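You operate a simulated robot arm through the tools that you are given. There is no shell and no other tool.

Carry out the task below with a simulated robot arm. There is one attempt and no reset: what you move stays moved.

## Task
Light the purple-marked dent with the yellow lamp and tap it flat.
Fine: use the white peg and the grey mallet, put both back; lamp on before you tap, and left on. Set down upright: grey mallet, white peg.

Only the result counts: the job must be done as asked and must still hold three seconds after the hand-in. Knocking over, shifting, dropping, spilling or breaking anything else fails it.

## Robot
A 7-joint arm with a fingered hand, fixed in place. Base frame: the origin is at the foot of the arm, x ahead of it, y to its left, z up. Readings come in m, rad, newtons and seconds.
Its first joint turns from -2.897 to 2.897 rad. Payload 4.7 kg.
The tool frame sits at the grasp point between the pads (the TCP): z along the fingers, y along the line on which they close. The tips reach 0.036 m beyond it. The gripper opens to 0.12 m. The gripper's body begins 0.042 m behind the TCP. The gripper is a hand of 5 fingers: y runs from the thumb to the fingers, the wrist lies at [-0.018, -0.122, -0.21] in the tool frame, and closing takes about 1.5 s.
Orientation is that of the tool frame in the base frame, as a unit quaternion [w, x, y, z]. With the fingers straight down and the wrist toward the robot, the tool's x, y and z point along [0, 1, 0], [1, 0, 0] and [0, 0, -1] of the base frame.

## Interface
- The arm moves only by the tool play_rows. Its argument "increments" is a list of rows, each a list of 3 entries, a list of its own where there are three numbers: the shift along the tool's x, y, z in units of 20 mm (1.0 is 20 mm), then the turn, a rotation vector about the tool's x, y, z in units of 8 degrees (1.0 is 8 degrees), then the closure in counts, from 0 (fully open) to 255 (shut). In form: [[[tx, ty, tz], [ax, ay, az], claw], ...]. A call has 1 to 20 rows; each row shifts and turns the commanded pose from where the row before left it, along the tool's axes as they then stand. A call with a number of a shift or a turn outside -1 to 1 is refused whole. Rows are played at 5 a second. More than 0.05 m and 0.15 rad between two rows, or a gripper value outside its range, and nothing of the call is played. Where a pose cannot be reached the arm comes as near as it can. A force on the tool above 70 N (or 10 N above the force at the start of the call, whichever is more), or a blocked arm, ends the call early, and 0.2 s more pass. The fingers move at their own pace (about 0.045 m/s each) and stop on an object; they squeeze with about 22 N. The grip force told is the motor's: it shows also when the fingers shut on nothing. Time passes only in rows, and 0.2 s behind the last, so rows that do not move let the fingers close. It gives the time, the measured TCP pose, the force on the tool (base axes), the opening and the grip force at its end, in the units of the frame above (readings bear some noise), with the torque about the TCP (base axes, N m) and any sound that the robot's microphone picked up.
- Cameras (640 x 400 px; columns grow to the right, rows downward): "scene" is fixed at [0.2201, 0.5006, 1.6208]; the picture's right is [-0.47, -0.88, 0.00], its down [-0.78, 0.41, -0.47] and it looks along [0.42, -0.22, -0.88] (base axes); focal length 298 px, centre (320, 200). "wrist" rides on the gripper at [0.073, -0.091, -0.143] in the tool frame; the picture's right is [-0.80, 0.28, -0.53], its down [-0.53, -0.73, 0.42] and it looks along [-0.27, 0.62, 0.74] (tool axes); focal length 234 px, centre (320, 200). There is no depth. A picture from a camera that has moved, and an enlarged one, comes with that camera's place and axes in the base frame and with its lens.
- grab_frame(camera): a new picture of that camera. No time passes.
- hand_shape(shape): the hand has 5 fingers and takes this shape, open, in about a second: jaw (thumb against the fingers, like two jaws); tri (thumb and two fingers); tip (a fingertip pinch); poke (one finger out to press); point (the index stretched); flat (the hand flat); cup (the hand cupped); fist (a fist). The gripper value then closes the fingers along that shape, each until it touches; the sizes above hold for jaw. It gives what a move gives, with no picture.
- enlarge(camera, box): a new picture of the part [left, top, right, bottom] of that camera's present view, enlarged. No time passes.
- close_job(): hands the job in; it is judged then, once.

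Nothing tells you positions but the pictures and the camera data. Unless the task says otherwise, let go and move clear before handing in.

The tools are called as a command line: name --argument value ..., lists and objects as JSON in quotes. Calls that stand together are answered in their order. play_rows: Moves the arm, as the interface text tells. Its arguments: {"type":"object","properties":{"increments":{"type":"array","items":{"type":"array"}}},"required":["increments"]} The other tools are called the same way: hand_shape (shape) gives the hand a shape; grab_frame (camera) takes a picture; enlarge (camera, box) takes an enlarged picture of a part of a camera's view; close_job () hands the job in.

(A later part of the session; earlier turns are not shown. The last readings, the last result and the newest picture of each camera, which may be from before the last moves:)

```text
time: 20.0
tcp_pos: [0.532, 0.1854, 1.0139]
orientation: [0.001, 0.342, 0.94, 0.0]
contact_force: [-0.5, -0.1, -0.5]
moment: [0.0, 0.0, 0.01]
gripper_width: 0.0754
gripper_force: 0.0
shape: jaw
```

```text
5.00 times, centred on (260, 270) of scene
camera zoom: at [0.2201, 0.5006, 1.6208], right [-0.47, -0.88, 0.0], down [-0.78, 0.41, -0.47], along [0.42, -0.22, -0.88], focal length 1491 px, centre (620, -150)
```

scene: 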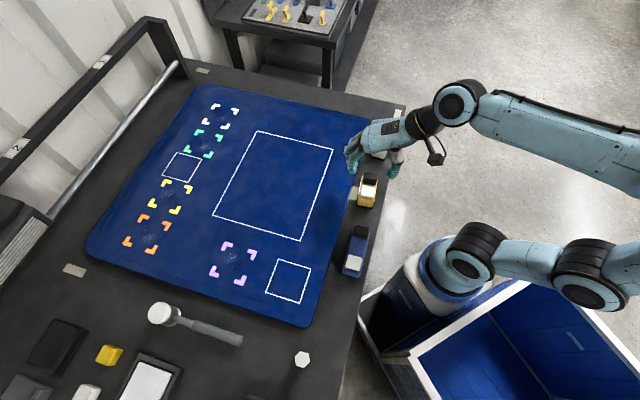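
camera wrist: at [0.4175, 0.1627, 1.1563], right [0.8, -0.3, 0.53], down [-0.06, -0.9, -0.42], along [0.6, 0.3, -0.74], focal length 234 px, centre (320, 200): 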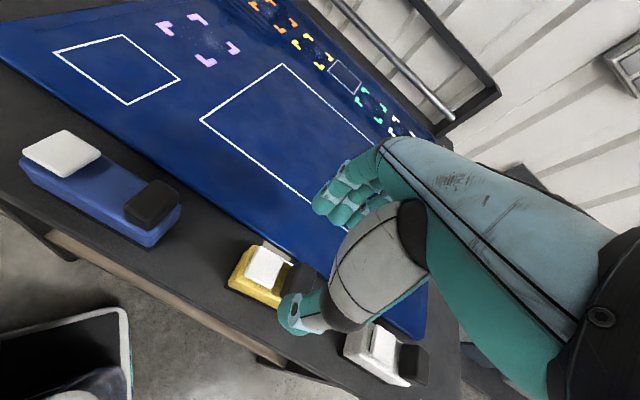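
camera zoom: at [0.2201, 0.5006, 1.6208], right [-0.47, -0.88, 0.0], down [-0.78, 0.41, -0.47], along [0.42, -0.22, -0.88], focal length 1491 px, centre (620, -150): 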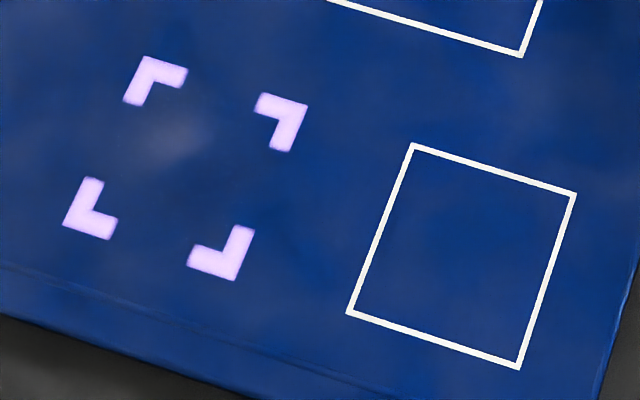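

The panel top is at about z = 0.87, so it stands 20 mm above the bench and leaves little room for fingers on the lamp's panel side. I'll grip the lamp end to end along its length instead, so I'm turning the hand by -90°.

play_rows --increments '[[[0, 0, -0.5], [0, 0, 1], 30], [[0, 0, -0.5], [0, 0, 1], 30], [[0, 0, 0], [0, 0, 1], 30], [[0, 0, 0], [0, 0, 1], 30], [[0, 0, 0], [0, 0, 1], 30], [[0, 0, 0], [0, 0, 1], 30], [[0, 0, 0], [0, 0, 1], 30], [[0, 0, 0], [0, 0, 1], 30], [[0, 0, 0], [0, 0, 1], 30], [[0, 0, 0], [0, 0, 1], 30], [[0, 0, 0], [0, 0, 1], 30], [[0, 0, 0], [0, 0, 0.25], 30]]'

grab_frame --camera "wrist"

grab_frame --camera "scene"

```text
time: 22.6
tcp_pos: [0.5326, 0.1852, 1.0333]
orientation: [0.0, 0.907, 0.421, 0.0]
contact_force: [-0.6, 0.1, 0.5]
moment: [-0.01, -0.01, 0.03]
gripper_width: 0.1056
gripper_force: 0.1
shape: jaw
```

```text
taken
camera wrist: at [0.509, 0.2994, 1.1763], right [-0.3, -0.79, 0.53], down [-0.9, 0.07, -0.42], along [0.3, -0.6, -0.74], focal length 234 px, centre (320, 200)
```

wrist: 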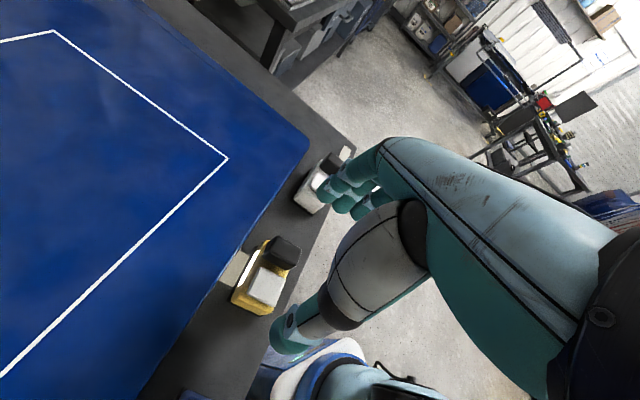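

```text
taken
```

scene: 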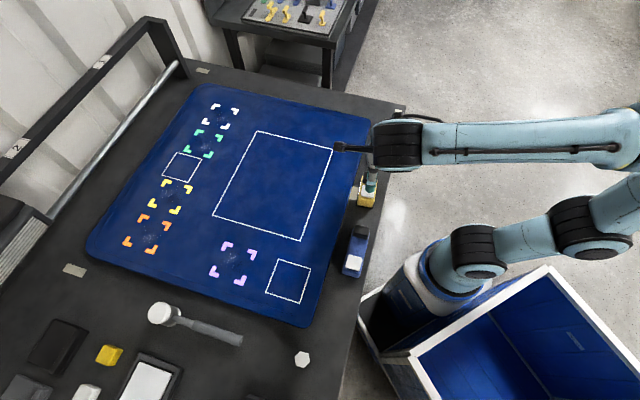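

enlarge --camera "wrist" --box '[210, 210, 330, 340]'

enlarge --camera "wrist" --box '[260, 120, 420, 370]'

enlarge --camera "scene" --box '[325, 120, 425, 220]'

```text
3.08 times, centred on (270, 275) of wrist
camera zoom: at [0.509, 0.2994, 1.1763], right [-0.3, -0.79, 0.53], down [-0.9, 0.07, -0.42], along [0.3, -0.6, -0.74], focal length 720 px, centre (474, -31)
```

zoom: 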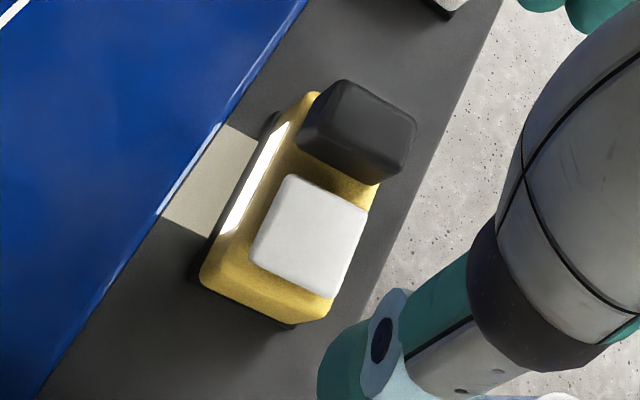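

```text
1.60 times, centred on (340, 245) of wrist
camera zoom: at [0.509, 0.2994, 1.1763], right [-0.3, -0.79, 0.53], down [-0.9, 0.07, -0.42], along [0.3, -0.6, -0.74], focal length 375 px, centre (288, 128)
```

zoom: 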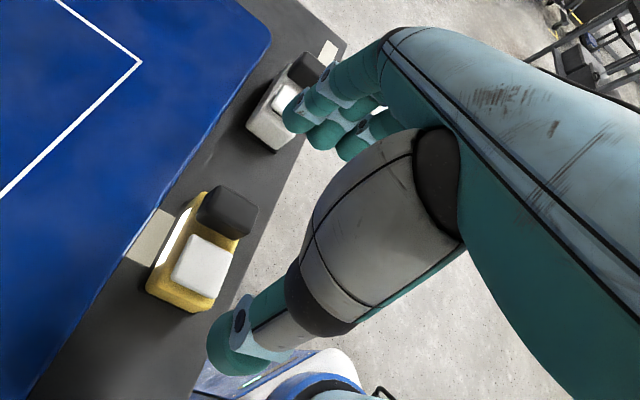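

```text
4.00 times, centred on (375, 170) of scene
camera zoom: at [0.2201, 0.5006, 1.6208], right [-0.47, -0.88, 0.0], down [-0.78, 0.41, -0.47], along [0.42, -0.22, -0.88], focal length 1193 px, centre (100, 320)
```

zoom: 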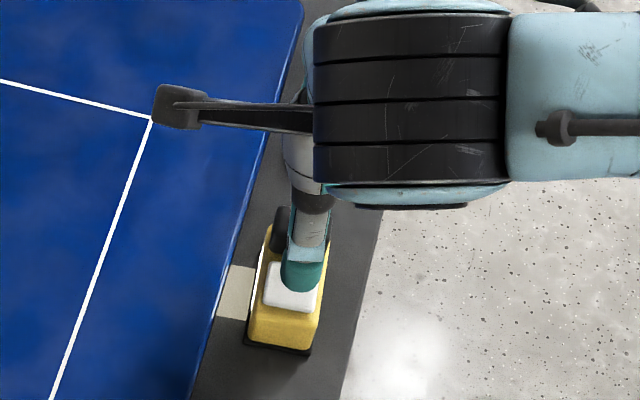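

The geometry agrees: the lamp's centre line is within 3 mm of the TCP. I'll correct that and go down partway.

play_rows --increments '[[[-0.15, 0.15, 0.5], [0, 0, 0], 30], [[0, 0, 0.9], [0, 0, 0], 30], [[0, 0, 0.9], [0, 0, 0], 30], [[0, 0, 0.9], [0, 0, 0], 30], [[0, 0, 0.9], [0, 0, 0], 30]]'

enlarge --camera "wrist" --box '[220, 140, 400, 320]'

enlarge --camera "scene" --box '[325, 140, 405, 220]'

```text
time: 23.8
tcp_pos: [0.5317, 0.1804, 0.9514]
orientation: [0.0, 0.906, 0.422, 0.0]
contact_force: [0.1, 0.2, 0.0]
moment: [-0.02, -0.01, 0.03]
gripper_width: 0.1059
gripper_force: 0.1
shape: jaw
```

```text
2.22 times, centred on (310, 230) of wrist
camera zoom: at [0.5089, 0.2945, 1.0944], right [-0.3, -0.8, 0.53], down [-0.9, 0.06, -0.42], along [0.3, -0.6, -0.74], focal length 520 px, centre (342, 133)
```

zoom: 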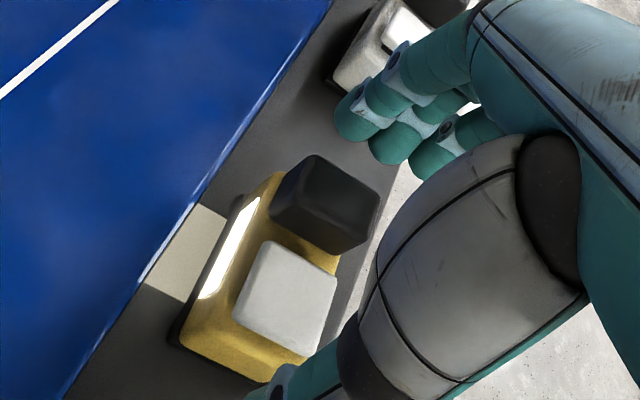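

```text
5.00 times, centred on (365, 180) of scene
camera zoom: at [0.2201, 0.5006, 1.6208], right [-0.47, -0.88, 0.0], down [-0.78, 0.41, -0.47], along [0.42, -0.22, -0.88], focal length 1491 px, centre (95, 300)
```

zoom: 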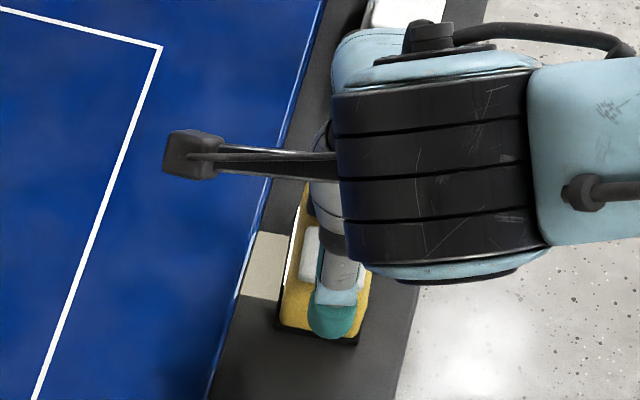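

play_rows --increments '[[[0, 0, 0.8], [0, 0, 0], 30], [[0, 0, 0.8], [0, 0, 0], 30], [[0, 0, 0.8], [0, 0, 0], 30]]'

enlarge --camera "wrist" --box '[220, 140, 400, 320]'

enlarge --camera "scene" --box '[325, 140, 405, 220]'

```text
time: 24.6
tcp_pos: [0.532, 0.1793, 0.9063]
orientation: [0.0, 0.906, 0.423, 0.0]
contact_force: [0.2, 0.2, 0.2]
moment: [0.02, 0.02, -0.01]
gripper_width: 0.1058
gripper_force: 0.0
shape: jaw
```

```text
2.22 times, centred on (310, 230) of wrist
camera zoom: at [0.5094, 0.2944, 1.0483], right [-0.3, -0.8, 0.53], down [-0.9, 0.06, -0.42], along [0.3, -0.6, -0.74], focal length 520 px, centre (342, 133)
```

zoom: 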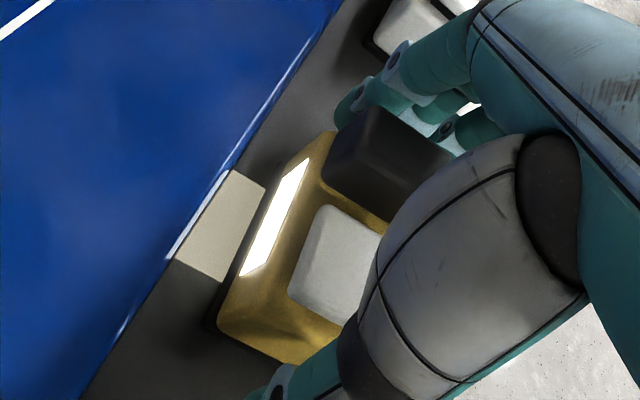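

```text
5.00 times, centred on (365, 180) of scene
camera zoom: at [0.2201, 0.5006, 1.6208], right [-0.47, -0.88, 0.0], down [-0.78, 0.41, -0.47], along [0.42, -0.22, -0.88], focal length 1491 px, centre (95, 300)
```

zoom: 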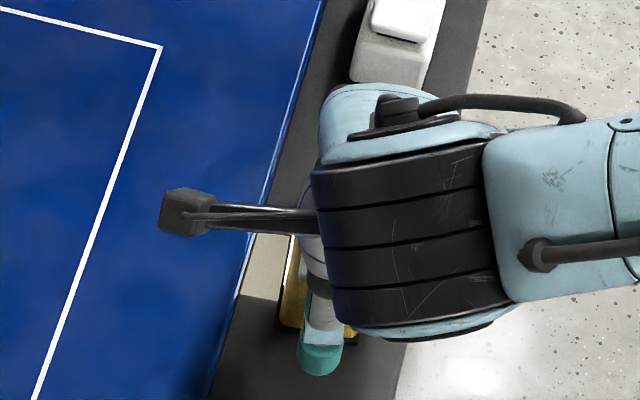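

The fingers straddle the lamp. I'll go down 5 mm more and close on it.

play_rows --increments '[[[0, 0, 0.25], [0, 0, 0], 30], [[0, 0, 0], [0, 0, 0], 70], [[0, 0, 0], [0, 0, 0], 90], [[0, 0, 0], [0, 0, 0], 110], [[0, 0, 0], [0, 0, 0], 150], [[0, 0, 0], [0, 0, 0], 255], [[0, 0, 0], [0, 0, 0], 255], [[0, 0, 0], [0, 0, 0], 255], [[0, 0, 0], [0, 0, 0], 255]]'

enlarge --camera "wrist" --box '[220, 140, 400, 320]'

enlarge --camera "scene" --box '[325, 140, 405, 220]'

```text
time: 26.6
tcp_pos: [0.5325, 0.1803, 0.9022]
orientation: [0.0, 0.906, 0.423, 0.0]
contact_force: [-0.6, -0.2, -0.1]
moment: [0.01, -0.02, 0.01]
gripper_width: 0.0748
gripper_force: 22.5
shape: jaw
```

```text
2.22 times, centred on (310, 230) of wrist
camera zoom: at [0.5102, 0.2951, 1.0436], right [-0.3, -0.8, 0.53], down [-0.9, 0.06, -0.42], along [0.3, -0.6, -0.74], focal length 520 px, centre (342, 133)
```

zoom: 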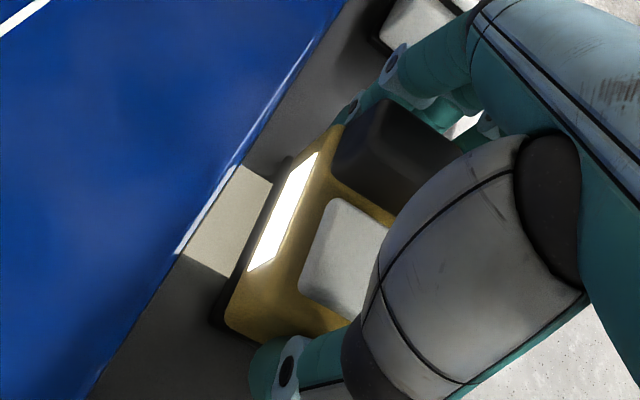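

```text
5.00 times, centred on (365, 180) of scene
camera zoom: at [0.2201, 0.5006, 1.6208], right [-0.47, -0.88, 0.0], down [-0.78, 0.41, -0.47], along [0.42, -0.22, -0.88], focal length 1491 px, centre (95, 300)
```

zoom: 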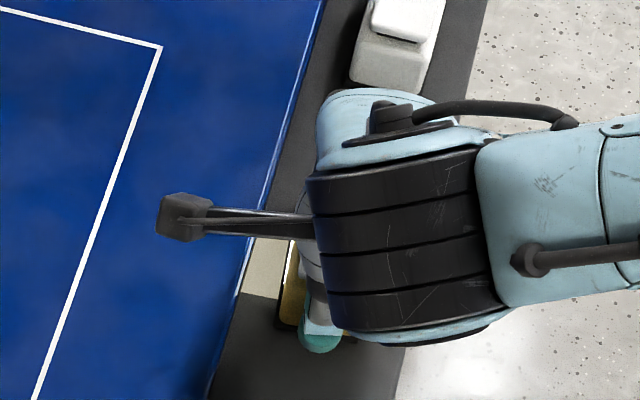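

The lamp is gripped end to end at 75 mm and is still lit. I'll lift it straight up and check.

play_rows --increments '[[[0, 0, -0.5], [0, 0, 0], 255], [[0, 0, -0.8], [0, 0, 0], 255], [[0, 0, -1], [0, 0, 0], 255], [[0, 0, -1], [0, 0, 0], 255], [[0, 0, -1], [0, 0, 0], 255], [[0, 0, -1], [0, 0, 0], 255], [[0, 0, -1], [0, 0, 0.6], 255]]'

grab_frame --camera "wrist"

grab_frame --camera "scene"

```text
time: 28.2
tcp_pos: [0.5344, 0.1798, 1.0261]
orientation: [0.0, 0.923, 0.384, 0.0]
contact_force: [-0.2, 0.1, -2.4]
moment: [-0.02, 0.01, 0.0]
gripper_width: 0.0747
gripper_force: 22.1
shape: jaw
```

```text
taken
camera wrist: at [0.5201, 0.2957, 1.1692], right [-0.37, -0.77, 0.53], down [-0.89, 0.14, -0.42], along [0.25, -0.63, -0.74], focal length 234 px, centre (320, 200)
```

wrist: 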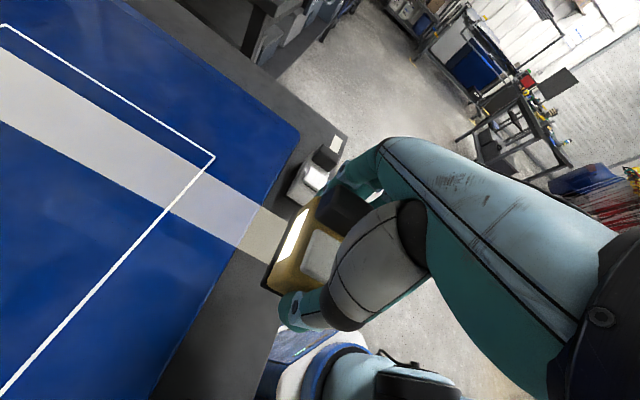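

```text
taken
```

scene: 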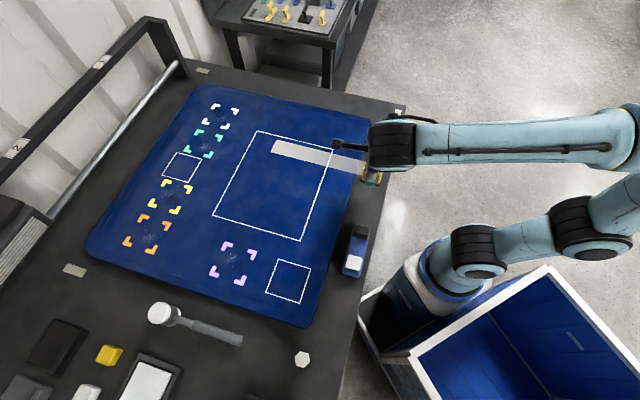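

The lifted lamp shows its beam: a strip 44 mm wide reaching about 25 cm straight out from its side. I'll carry it over to the square in front of the purple dent.

play_rows --increments '[[[0.2, -0.5, 0], [0, 0, 0], 255], [[0.408, -0.9525, 0], [0, 0, 0], 255], [[0.408, -0.9525, 0], [0, 0, 0], 255], [[0.408, -0.9525, 0], [0, 0, 0], 255], [[0.408, -0.9525, 0], [0, 0, 0], 255], [[0.408, -0.9525, 0], [0, 0, 0], 255], [[0.408, -0.9525, 0], [0, 0, 0], 255], [[0.408, -0.9525, 0], [0, 0, 0], 255], [[0.408, -0.9525, 0], [0, 0, 0], 255], [[0.408, -0.9525, 0], [0, 0, 0], 255], [[0.408, -0.9525, 0], [0, 0, 0], 255], [[0.408, -0.9525, 0], [0, 0, 0], 255], [[0.408, -0.9525, 0], [0, 0, 0], 255], [[0.408, -0.9525, 0], [0, 0, 0], 255], [[0.408, -0.9525, 0], [0, 0, 0], 255], [[0.408, -0.9525, 0], [0, 0, 0], 255], [[0.208, -0.4525, 0], [0, 0, 0], 255]]'

grab_frame --camera "wrist"

grab_frame --camera "scene"

```text
time: 31.8
tcp_pos: [0.4108, 0.489, 1.0257]
orientation: [0.0, 0.923, 0.384, 0.0]
contact_force: [0.5, 0.9, -2.6]
moment: [0.0, 0.01, 0.01]
gripper_width: 0.0746
gripper_force: 22.5
shape: jaw
```

```text
taken
camera wrist: at [0.3972, 0.6059, 1.1671], right [-0.37, -0.77, 0.53], down [-0.89, 0.14, -0.42], along [0.25, -0.63, -0.74], focal length 234 px, centre (320, 200)
```

wrist: 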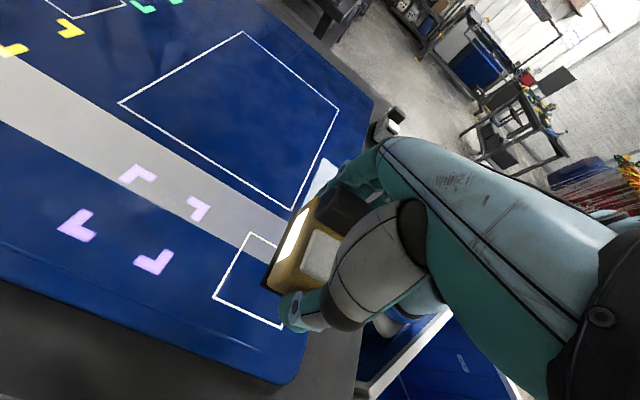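

```text
taken
```

scene: 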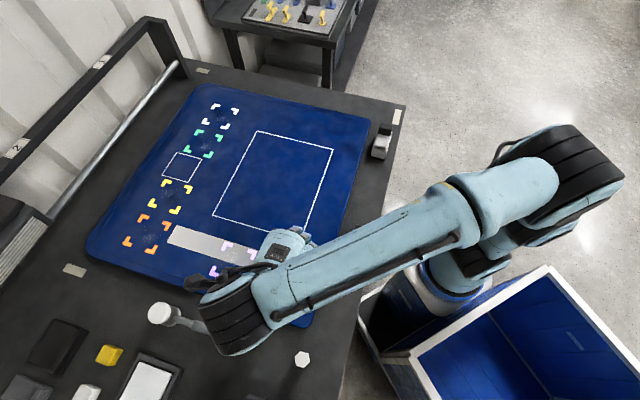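

The lamp is over the square with the beam across the dent area. I'll lower it toward the panel.

play_rows --increments '[[[0, 0.05, 0.6], [0, 0, 0], 255], [[0, 0, 0.9], [0, 0, 0], 255], [[0, 0, 0.9], [0, 0, 0], 255], [[0, 0, 0.9], [0, 0, 0], 255], [[0, 0, 0.8], [0, 0, 0], 255], [[0, 0, 0.4], [0, 0, 0], 255]]'

grab_frame --camera "wrist"

grab_frame --camera "scene"

```text
time: 33.2
tcp_pos: [0.4113, 0.4885, 0.936]
orientation: [0.0, 0.923, 0.384, 0.0]
contact_force: [0.8, 0.5, -2.1]
moment: [0.03, -0.02, -0.03]
gripper_width: 0.0746
gripper_force: 22.3
shape: jaw
```

```text
taken
camera wrist: at [0.3967, 0.604, 1.0776], right [-0.37, -0.77, 0.53], down [-0.89, 0.14, -0.42], along [0.25, -0.63, -0.74], focal length 234 px, centre (320, 200)
```

wrist: 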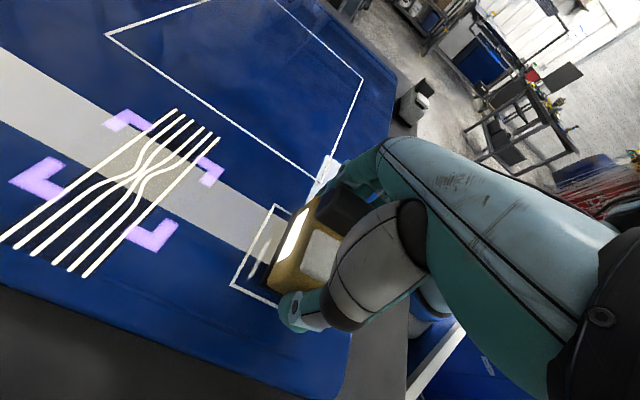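

```text
taken
```

scene: 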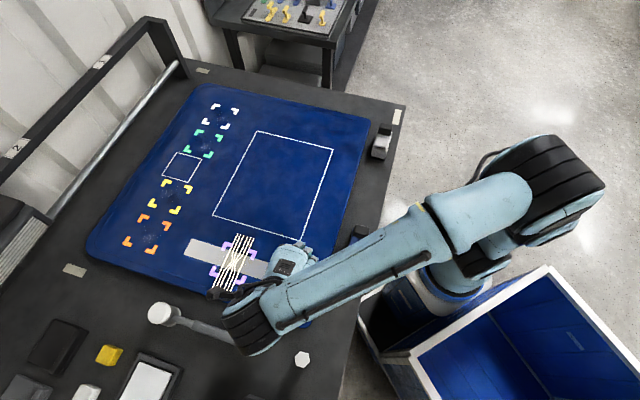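

The lit stripes now appear over the dent, and they pinch in at its exact centre, so the lamp is lighting it. I'll lower gently until the lamp touches the panel.

play_rows --increments '[[[0, 0, 0.2], [0, 0, 0], 255], [[0, 0, 0.15], [0, 0, 0], 255], [[0, 0, 0.1], [0, 0, 0], 255]]'

```text
time: 34.0
tcp_pos: [0.4098, 0.4876, 0.9265]
orientation: [0.001, 0.923, 0.384, 0.0]
contact_force: [0.2, -0.5, -1.8]
moment: [0.02, 0.02, 0.04]
gripper_width: 0.0746
gripper_force: 21.9
shape: jaw
```

play_rows --increments '[[[0, 0, 0.1], [0, 0, 0], 255], [[0, 0, 0.1], [0, 0, 0], 255]]'

```text
time: 34.6
tcp_pos: [0.4099, 0.4882, 0.9234]
orientation: [0.0, 0.923, 0.384, 0.001]
contact_force: [0.0, 0.1, 2.1]
moment: [-0.05, -0.12, 0.01]
gripper_width: 0.0749
gripper_force: 22.4
shape: jaw
```

Contact reached at z ≈ 0.923. I'll open the hand and rise straight up.

play_rows --increments '[[[0, 0, 0], [0, 0, 0], 80], [[0, 0, 0], [0, 0, 0], 50], [[0, 0, 0], [0, 0, 0], 30], [[0, 0, 0], [0, 0, 0], 20], [[0, 0, 0], [0, 0, 0], 20], [[0, 0, 0], [0, 0, 0], 20]]'

play_rows --increments '[[[0, 0, -0.5], [0, 0, 0], 20], [[0, 0, -1], [0, 0, 0], 20], [[0, 0, -1], [0, 0, 0], 20], [[0, 0, -1], [0, 0, 0], 20], [[0, 0, -1], [0, 0, 0], 20], [[0, 0, -1], [0, 0, 0], 20], [[0, 0, -1], [0, 0, 0], 20], [[0, 0, -1], [0, 0, 0], 20]]'

grab_frame --camera "wrist"

grab_frame --camera "scene"

```text
time: 36.0
tcp_pos: [0.4102, 0.4874, 0.9231]
orientation: [0.0, 0.923, 0.385, -0.001]
contact_force: [-1.0, -0.8, -0.1]
moment: [0.01, 0.03, 0.01]
gripper_width: 0.1104
gripper_force: 0.1
shape: jaw
```

```text
time: 37.8
tcp_pos: [0.4105, 0.4904, 1.0703]
orientation: [0.0, 0.923, 0.385, -0.002]
contact_force: [0.0, -0.6, -0.5]
moment: [-0.02, 0.01, 0.0]
gripper_width: 0.1105
gripper_force: 0.1
shape: jaw
```

```text
taken
camera wrist: at [0.3953, 0.6055, 1.2124], right [-0.37, -0.77, 0.53], down [-0.89, 0.14, -0.42], along [0.25, -0.63, -0.74], focal length 234 px, centre (320, 200)
```

wrist: 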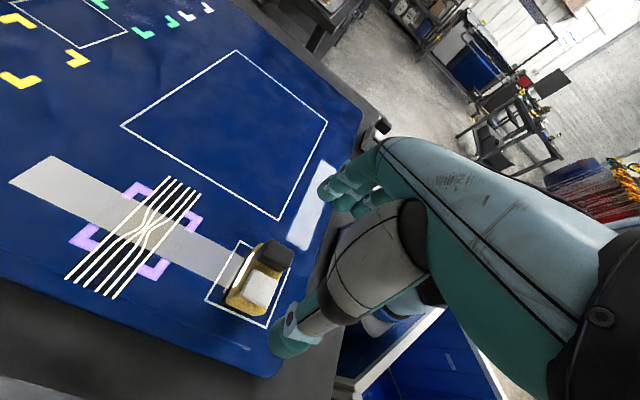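

```text
taken
```

scene: 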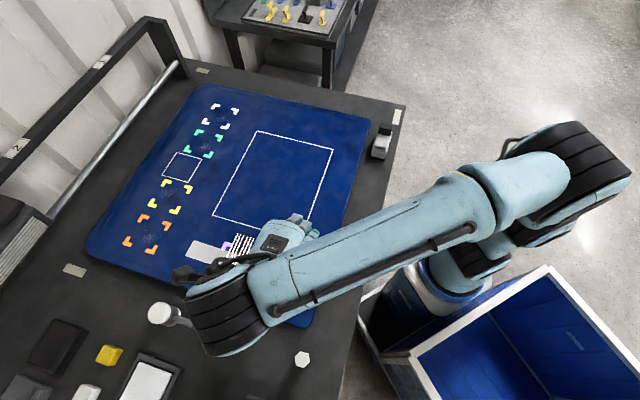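

The lamp now stands in the square with its beam and stripes over the dent. Next is the peg: I'll move the hand above it at the same yaw, which matches one pair of its flats.

play_rows --increments '[[[-0.57, -0.949, 0.1], [0, 0, 0], 90], [[-0.57, -0.949, 0.1], [0, 0, 0], 90], [[-0.57, -0.949, 0.1], [0, 0, 0], 90], [[-0.57, -0.949, 0.1], [0, 0, 0], 90], [[-0.57, -0.949, 0.1], [0, 0, 0], 90], [[-0.57, -0.949, 0.1], [0, 0, 0], 90], [[-0.57, -0.949, 0.1], [0, 0, 0], 90], [[-0.57, -0.949, 0.1], [0, 0, -0.2], 90]]'

grab_frame --camera "wrist"

grab_frame --camera "scene"

```text
time: 39.6
tcp_pos: [0.2396, 0.5306, 1.0557]
orientation: [0.0, 0.918, 0.397, 0.0]
contact_force: [0.6, -0.5, -0.3]
moment: [0.0, 0.03, -0.03]
gripper_width: 0.0783
gripper_force: 0.0
shape: jaw
```

```text
taken
camera wrist: at [0.2223, 0.6463, 1.1974], right [-0.35, -0.78, 0.53], down [-0.9, 0.11, -0.42], along [0.27, -0.62, -0.74], focal length 234 px, centre (320, 200)
```

wrist: 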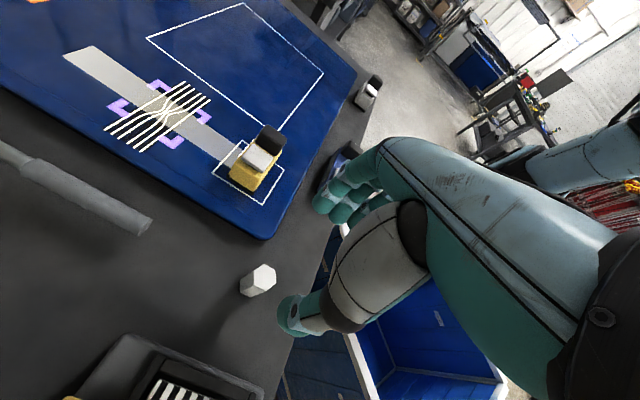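

```text
taken
```

scene: 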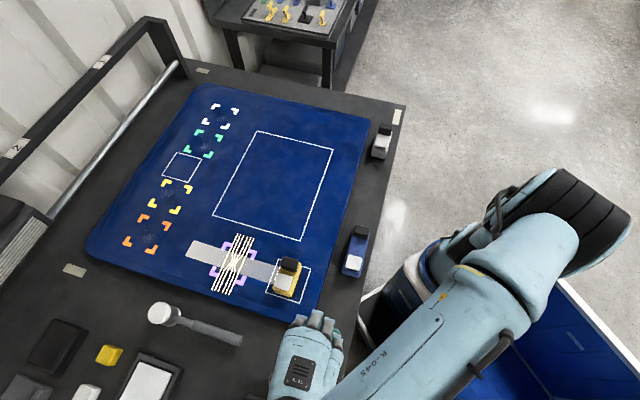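

enlarge --camera "scene" --box '[180, 215, 330, 310]'

enlarge --camera "wrist" --box '[210, 230, 350, 350]'

enlarge --camera "wrist" --box '[90, 60, 230, 160]'

```text
4.21 times, centred on (255, 262) of scene
camera zoom: at [0.2201, 0.5006, 1.6208], right [-0.47, -0.88, 0.0], down [-0.78, 0.41, -0.47], along [0.42, -0.22, -0.88], focal length 1256 px, centre (594, -63)
```

zoom: 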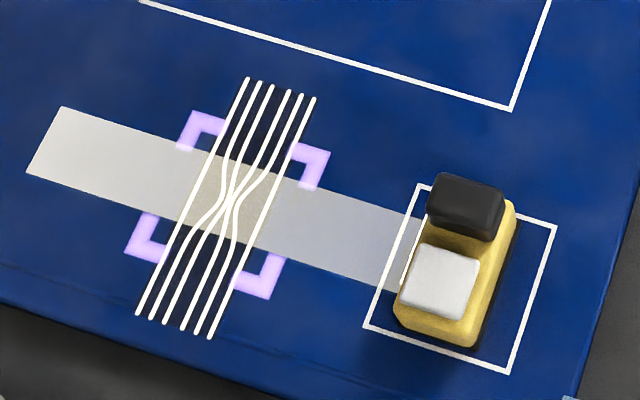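

```text
3.33 times, centred on (280, 290) of wrist
camera zoom: at [0.2223, 0.6463, 1.1974], right [-0.35, -0.78, 0.53], down [-0.9, 0.11, -0.42], along [0.27, -0.62, -0.74], focal length 781 px, centre (453, -100)
```

zoom: 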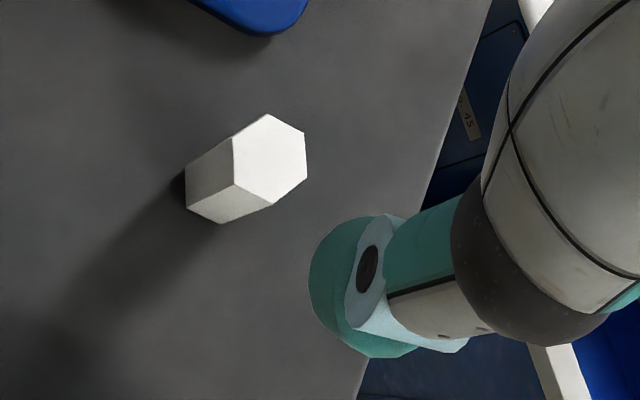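

```text
4.00 times, centred on (160, 110) of wrist
camera zoom: at [0.2223, 0.6463, 1.1974], right [-0.35, -0.78, 0.53], down [-0.9, 0.11, -0.42], along [0.27, -0.62, -0.74], focal length 937 px, centre (960, 560)
```

zoom: 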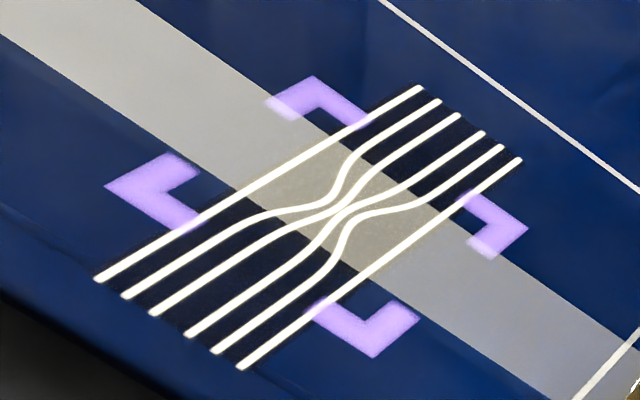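

The dent centre measures about (0.519, 0.593), close to the bracket centre, and the peg stands at about (0.238, 0.533). I'll descend over the peg.

play_rows --increments '[[[0.04, -0.165, 0.5], [0, 0, 0], 90], [[0, 0, 0.9], [0, 0, 0], 90], [[0, 0, 0.9], [0, 0, 0], 90], [[0, 0, 0.9], [0, 0, 0], 90], [[0, 0, 0.9], [0, 0, 0], 90], [[0, 0, 0.9], [0, 0, 0], 90]]'

enlarge --camera "wrist" --box '[220, 160, 380, 320]'

enlarge --camera "scene" --box '[240, 300, 360, 400]'

```text
time: 41.0
tcp_pos: [0.2374, 0.5335, 0.9558]
orientation: [0.0, 0.918, 0.397, 0.0]
contact_force: [0.0, -0.2, 0.1]
moment: [0.0, -0.01, -0.04]
gripper_width: 0.0782
gripper_force: 0.1
shape: jaw
```

```text
2.50 times, centred on (300, 240) of wrist
camera zoom: at [0.2195, 0.6489, 1.0981], right [-0.35, -0.78, 0.53], down [-0.9, 0.11, -0.42], along [0.27, -0.62, -0.74], focal length 585 px, centre (370, 100)
```

zoom: 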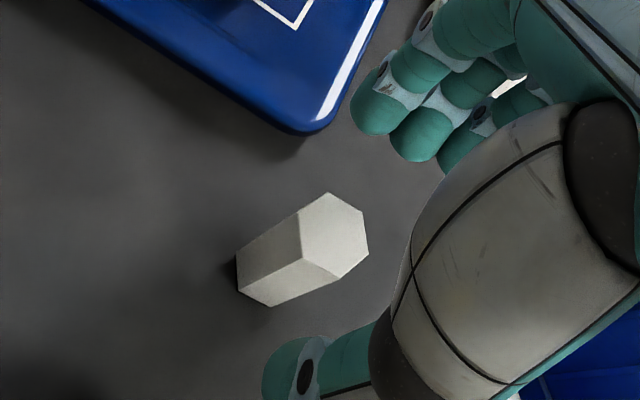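

```text
4.00 times, centred on (300, 350) of scene
camera zoom: at [0.2201, 0.5006, 1.6208], right [-0.47, -0.88, 0.0], down [-0.78, 0.41, -0.47], along [0.42, -0.22, -0.88], focal length 1193 px, centre (400, -400)
```

zoom: 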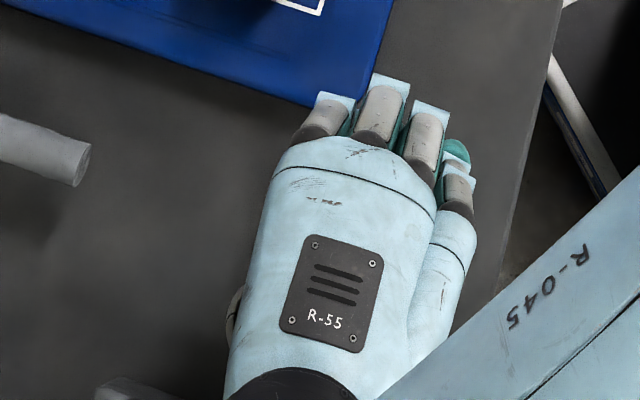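

play_rows --increments '[[[0, 0, 0.6], [0, 0, 0], 90], [[0, 0, 0.6], [0, 0, 0], 90], [[0, 0, 0.6], [0, 0, 0], 90], [[0, 0, 0.6], [0, 0, 0], 90]]'

enlarge --camera "wrist" --box '[220, 160, 380, 320]'

```text
time: 42.0
tcp_pos: [0.2365, 0.5351, 0.9085]
orientation: [0.0, 0.918, 0.397, -0.001]
contact_force: [0.2, -0.9, -0.8]
moment: [-0.02, -0.05, 0.01]
gripper_width: 0.0778
gripper_force: 0.0
shape: jaw
```

```text
2.50 times, centred on (300, 240) of wrist
camera zoom: at [0.2196, 0.6502, 1.0498], right [-0.35, -0.78, 0.53], down [-0.9, 0.11, -0.42], along [0.27, -0.62, -0.74], focal length 585 px, centre (370, 100)
```

zoom: 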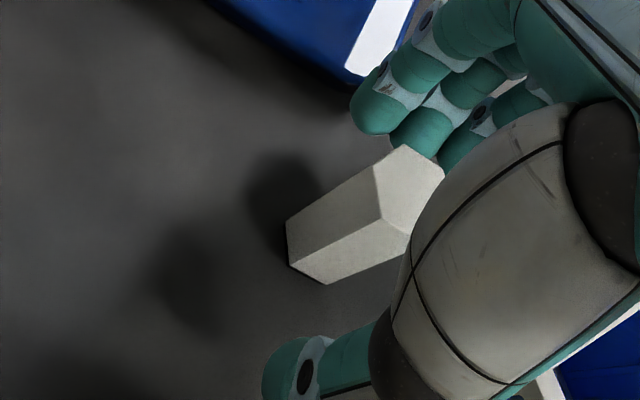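

The peg is centred between thumb and fingers. I'll close on it.

play_rows --increments '[[[0, 0, 0], [0, 0, 0], 130], [[0, 0, 0], [0, 0, 0], 160], [[0, 0, 0], [0, 0, 0], 180], [[0, 0, 0], [0, 0, 0], 200], [[0, 0, 0], [0, 0, 0], 255], [[0, 0, 0], [0, 0, 0], 255], [[0, 0, 0], [0, 0, 0], 255], [[0, 0, 0], [0, 0, 0], 255]]'

enlarge --camera "wrist" --box '[220, 160, 380, 320]'

```text
time: 43.8
tcp_pos: [0.2369, 0.5355, 0.9081]
orientation: [0.0, 0.918, 0.397, 0.0]
contact_force: [-0.4, -0.9, 1.2]
moment: [0.0, -0.01, 0.0]
gripper_width: 0.0215
gripper_force: 22.7
shape: jaw
```

```text
2.50 times, centred on (300, 240) of wrist
camera zoom: at [0.2196, 0.6504, 1.0499], right [-0.35, -0.78, 0.53], down [-0.9, 0.11, -0.42], along [0.27, -0.62, -0.74], focal length 585 px, centre (370, 100)
```

zoom: 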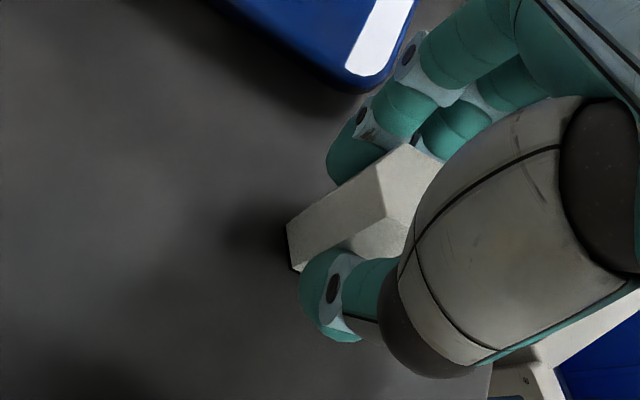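

The peg is held. I'll lift it and carry it above the dent.

play_rows --increments '[[[0, 0, -0.4], [0, 0, 0], 255], [[0, 0, -0.8], [0, 0, 0], 255], [[0, 0, -1], [0, 0, 0], 255], [[0, 0, -1], [0, 0, 0], 255], [[0, 0, -1], [0, 0, 0], 255], [[0, 0, -1], [0, 0, 0], 255], [[0, 0, -0.9], [0, 0, 0], 255]]'

play_rows --increments '[[[0.5, 0.35, 0], [0, 0, 0], 255], [[0.904, 0.64, 0], [0, 0, 0], 255], [[0.904, 0.64, 0], [0, 0, 0], 255], [[0.904, 0.64, 0], [0, 0, 0], 255], [[0.904, 0.64, 0], [0, 0, 0], 255], [[0.904, 0.64, 0], [0, 0, 0], 255], [[0.904, 0.64, 0], [0, 0, 0], 255], [[0.904, 0.64, 0], [0, 0, 0], 255], [[0.904, 0.64, 0], [0, 0, 0], 255], [[0.904, 0.64, 0], [0, 0, 0], 255], [[0.904, 0.64, 0], [0, 0, 0], 255], [[0.904, 0.64, 0], [0, 0, 0], 255], [[0.904, 0.64, 0], [0, 0, 0], 255], [[0.4, 0.29, 0], [0, 0, 0], 255]]'

grab_frame --camera "wrist"

grab_frame --camera "scene"

```text
time: 45.4
tcp_pos: [0.2383, 0.5323, 1.0307]
orientation: [0.0, 0.918, 0.396, 0.001]
contact_force: [0.1, 0.5, -0.8]
moment: [-0.03, 0.02, 0.0]
gripper_width: 0.0221
gripper_force: 21.5
shape: jaw
```

```text
time: 48.4
tcp_pos: [0.5206, 0.5911, 1.0296]
orientation: [0.0, 0.918, 0.397, 0.0]
contact_force: [0.9, 0.3, -1.2]
moment: [0.01, 0.02, -0.01]
gripper_width: 0.0219
gripper_force: 22.2
shape: jaw
```

```text
taken
camera wrist: at [0.5036, 0.7067, 1.1713], right [-0.35, -0.78, 0.53], down [-0.9, 0.11, -0.42], along [0.27, -0.62, -0.74], focal length 234 px, centre (320, 200)
```

wrist: 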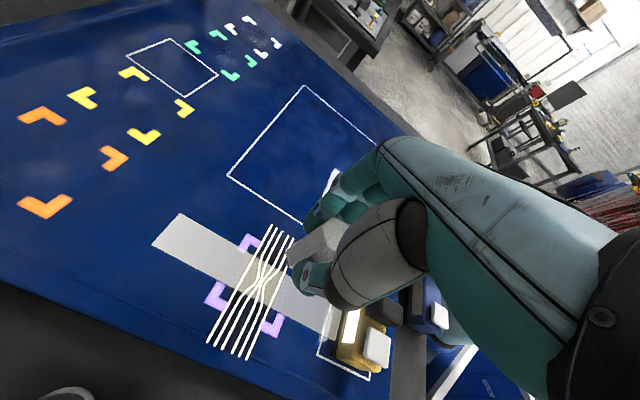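

```text
taken
```

scene: 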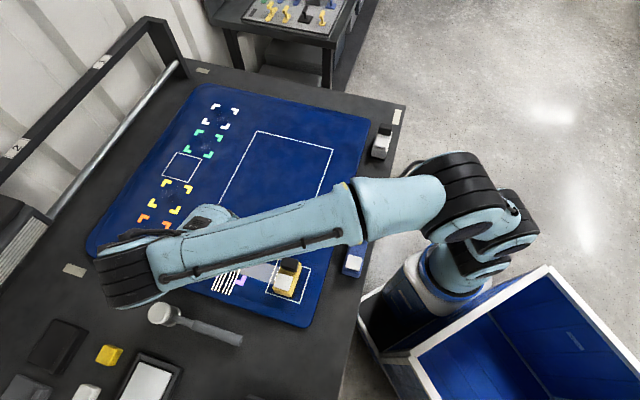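

enlarge --camera "wrist" --box '[190, 200, 350, 370]'

enlarge --camera "wrist" --box '[225, 240, 295, 310]'

```text
2.35 times, centred on (270, 285) of wrist
camera zoom: at [0.5036, 0.7067, 1.1713], right [-0.35, -0.78, 0.53], down [-0.9, 0.11, -0.42], along [0.27, -0.62, -0.74], focal length 551 px, centre (438, 0)
```

zoom: 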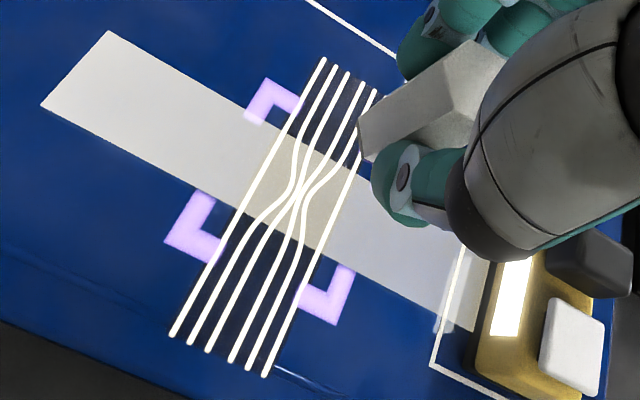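

```text
5.71 times, centred on (260, 275) of wrist
camera zoom: at [0.5036, 0.7067, 1.1713], right [-0.35, -0.78, 0.53], down [-0.9, 0.11, -0.42], along [0.27, -0.62, -0.74], focal length 1338 px, centre (663, -229)
```

zoom: 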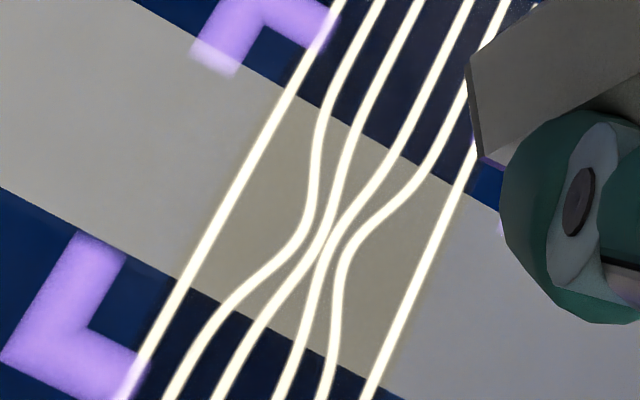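

play_rows --increments '[[[0.1, -0.3, 0.4], [0, 0, 0], 255], [[0, 0, 0.9], [0, 0, 0], 255], [[0, 0, 0.9], [0, 0, 0], 255], [[0, 0, 0.9], [0, 0, 0], 255], [[0, 0, 0.9], [0, 0, 0], 255]]'

enlarge --camera "wrist" --box '[210, 170, 370, 330]'

enlarge --camera "scene" --box '[150, 190, 310, 310]'

```text
time: 49.6
tcp_pos: [0.5158, 0.5952, 0.95]
orientation: [0.0, 0.918, 0.397, 0.0]
contact_force: [-0.7, -0.2, -0.7]
moment: [0.01, 0.0, -0.01]
gripper_width: 0.0219
gripper_force: 22.0
shape: jaw
```

```text
2.50 times, centred on (290, 250) of wrist
camera zoom: at [0.4983, 0.7115, 1.0915], right [-0.35, -0.78, 0.52], down [-0.9, 0.11, -0.42], along [0.27, -0.62, -0.74], focal length 585 px, centre (395, 75)
```

zoom: 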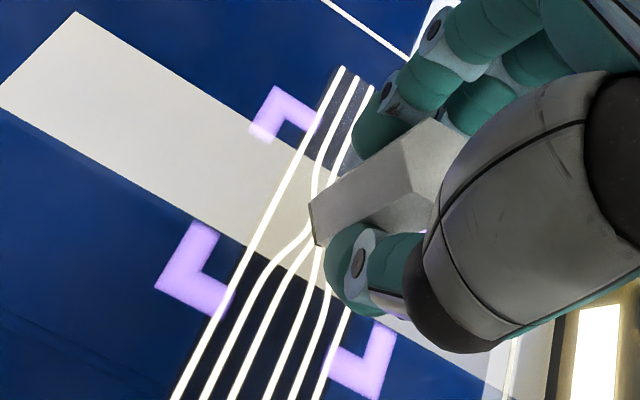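

```text
3.33 times, centred on (230, 250) of scene
camera zoom: at [0.2201, 0.5006, 1.6208], right [-0.47, -0.88, 0.0], down [-0.78, 0.41, -0.47], along [0.42, -0.22, -0.88], focal length 994 px, centre (620, 33)
```

zoom: 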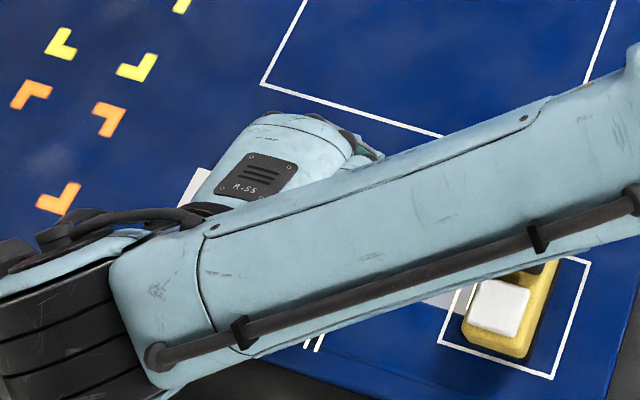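

The peg's foot is within about 3 mm of the dent centre. I'll make a small correction and lower until it touches.

play_rows --increments '[[[0.12, -0.05, 0.3], [0, 0, 0], 255], [[0, 0, 0.3], [0, 0, 0], 255], [[0, 0, 0.2], [0, 0, 0], 255]]'

play_rows --increments '[[[0, 0, 0.1], [0, 0, 0], 255], [[0, 0, 0.1], [0, 0, 0], 255]]'

```text
time: 50.4
tcp_pos: [0.5164, 0.5981, 0.934]
orientation: [0.0, 0.918, 0.397, 0.0]
contact_force: [-0.1, 0.0, -1.7]
moment: [0.03, 0.0, 0.01]
gripper_width: 0.0219
gripper_force: 22.1
shape: jaw
```

```text
time: 51.0
tcp_pos: [0.5156, 0.5982, 0.9295]
orientation: [-0.001, 0.918, 0.397, 0.0]
contact_force: [0.3, -0.1, 0.3]
moment: [0.0, -0.03, 0.02]
gripper_width: 0.0217
gripper_force: 22.1
shape: jaw
```

play_rows --increments '[[[0, 0, 0.05], [0, 0, 0], 255], [[0, 0, 0.05], [0, 0, 0], 255]]'

enlarge --camera "wrist" --box '[210, 170, 370, 330]'

```text
time: 51.6
tcp_pos: [0.5155, 0.5987, 0.9279]
orientation: [0.0, 0.917, 0.398, 0.001]
contact_force: [-1.9, 0.1, 9.4]
moment: [-0.04, -0.01, 0.0]
gripper_width: 0.022
gripper_force: 22.3
shape: jaw
```

```text
2.50 times, centred on (290, 250) of wrist
camera zoom: at [0.4984, 0.7141, 1.0712], right [-0.35, -0.78, 0.52], down [-0.9, 0.11, -0.42], along [0.27, -0.62, -0.74], focal length 585 px, centre (395, 75)
```

zoom: 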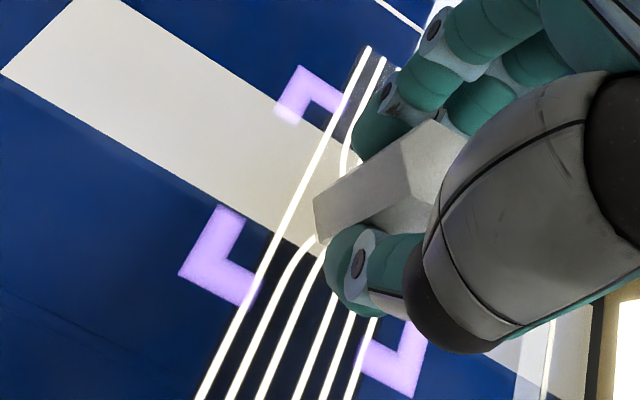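

The peg stands on the dent under about 9 N of contact. I'll ease the preload slightly and open the fingers.

play_rows --increments '[[[0, 0, -0.05], [0, 0, 0], 255], [[0, 0, 0], [0, 0, 0], 190], [[0, 0, 0], [0, 0, 0], 160], [[0, 0, 0], [0, 0, 0], 130], [[0, 0, 0], [0, 0, 0], 100], [[0, 0, 0], [0, 0, 0], 80], [[0, 0, 0], [0, 0, 0], 80]]'

enlarge --camera "wrist" --box '[210, 170, 370, 330]'

```text
time: 53.2
tcp_pos: [0.5166, 0.5973, 0.9283]
orientation: [0.0, 0.918, 0.398, 0.0]
contact_force: [0.1, 0.5, -0.3]
moment: [-0.01, 0.0, 0.0]
gripper_width: 0.082
gripper_force: 0.2
shape: jaw
```

```text
2.50 times, centred on (290, 250) of wrist
camera zoom: at [0.4989, 0.7138, 1.0709], right [-0.35, -0.78, 0.53], down [-0.9, 0.11, -0.42], along [0.27, -0.62, -0.74], focal length 585 px, centre (395, 75)
```

zoom: 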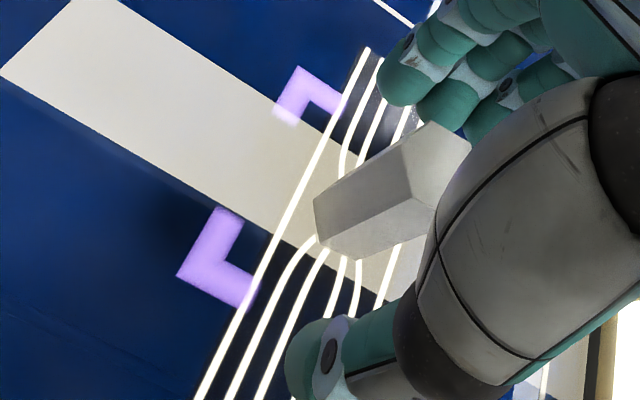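

The peg stands upright on the dent. I'll rise clear and check it from the scene camera, moving toward the mallet.

play_rows --increments '[[[0, 0, -0.4], [0, 0, 0], 80], [[0, 0, -0.8], [0, 0, 0], 80], [[0, 0, -1], [0, 0, 0], 80], [[0, 0, -1], [0, 0, 0], 80], [[0, 0, -1], [0, 0, 0], 80], [[0, 0, -1], [0, 0, 0], 80], [[0, 0, -1], [0, 0, 0], 80]]'

grab_frame --camera "wrist"

grab_frame --camera "scene"

```text
time: 54.8
tcp_pos: [0.5157, 0.6015, 1.0538]
orientation: [0.0, 0.918, 0.397, -0.001]
contact_force: [0.3, 0.3, -1.0]
moment: [-0.02, 0.0, 0.0]
gripper_width: 0.0817
gripper_force: 0.1
shape: jaw
```

```text
taken
camera wrist: at [0.4984, 0.7166, 1.1951], right [-0.35, -0.78, 0.53], down [-0.9, 0.11, -0.42], along [0.27, -0.62, -0.74], focal length 234 px, centre (320, 200)
```

wrist: 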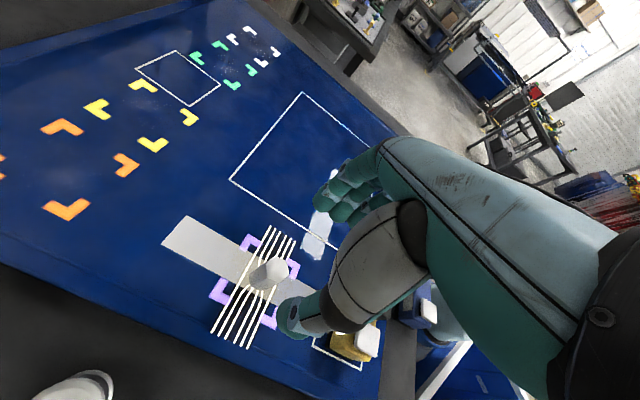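

```text
taken
```

scene: 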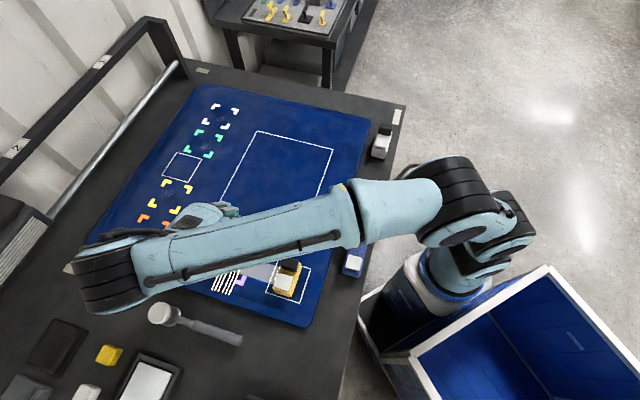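

The peg is standing on the dent. The mallet head is at about (0.468, 0.772) with its handle pointing back at 45° toward (0.334, 0.638). I'll hover the open hand over the neck just behind the head.

play_rows --increments '[[[0.229, -0.957, 0], [0, 0, 0.2], 100], [[0.229, -0.957, 0], [0, 0, 0], 100], [[0.229, -0.957, 0], [0, 0, 0], 100], [[0.229, -0.957, 0], [0, 0, 0], 100], [[0.229, -0.957, 0], [0, 0, 0], 100], [[0.229, -0.957, 0], [0, 0, 0], 100], [[0.229, -0.957, 0], [0, 0, 0], 100], [[0.229, -0.957, 0], [0, 0, 0], 100]]'

grab_frame --camera "wrist"

grab_frame --camera "scene"

```text
time: 56.6
tcp_pos: [0.4432, 0.7053, 1.043]
orientation: [0.0, 0.923, 0.385, -0.001]
contact_force: [-0.4, 0.2, -0.7]
moment: [0.0, 0.03, -0.02]
gripper_width: 0.0734
gripper_force: 0.1
shape: jaw
out of reach, approached as far as the arm can: row 6, 7, 8
```

```text
taken
camera wrist: at [0.4292, 0.8207, 1.1844], right [-0.37, -0.77, 0.53], down [-0.89, 0.14, -0.42], along [0.25, -0.63, -0.74], focal length 234 px, centre (320, 200)
```

wrist: 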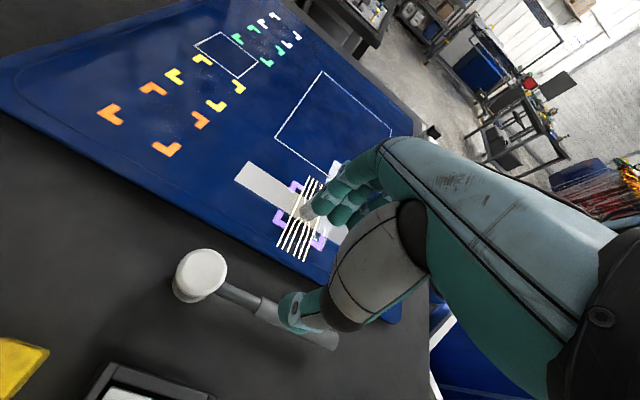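

```text
taken
```

scene: 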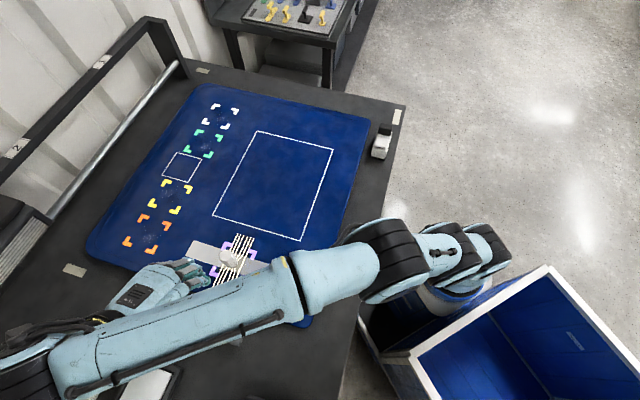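

The arm can't reach the mallet with the wrist on the far side. I'll back off, turn the hand 180° so the wrist is on the near side, and grip the handle a little further back.

play_rows --increments '[[[-0.2, 0.9, -0.3], [0, 0, 0], 100], [[-0.2, 0.9, -0.3], [0, 0, 0], 100], [[-0.2, 0.9, -0.3], [0, 0, 0], 100], [[-0.2, 0.9, -0.3], [0, 0, 0], 100], [[-0.2, 0.9, -0.3], [0, 0, 0], 100], [[-0.2, 0.9, -0.3], [0, 0, 0], 100]]'

```text
time: 58.0
tcp_pos: [0.5026, 0.6104, 1.0767]
orientation: [-0.001, 0.923, 0.384, 0.0]
contact_force: [-0.1, 0.1, -0.5]
moment: [-0.03, -0.02, -0.02]
gripper_width: 0.0732
gripper_force: 0.0
shape: jaw
```

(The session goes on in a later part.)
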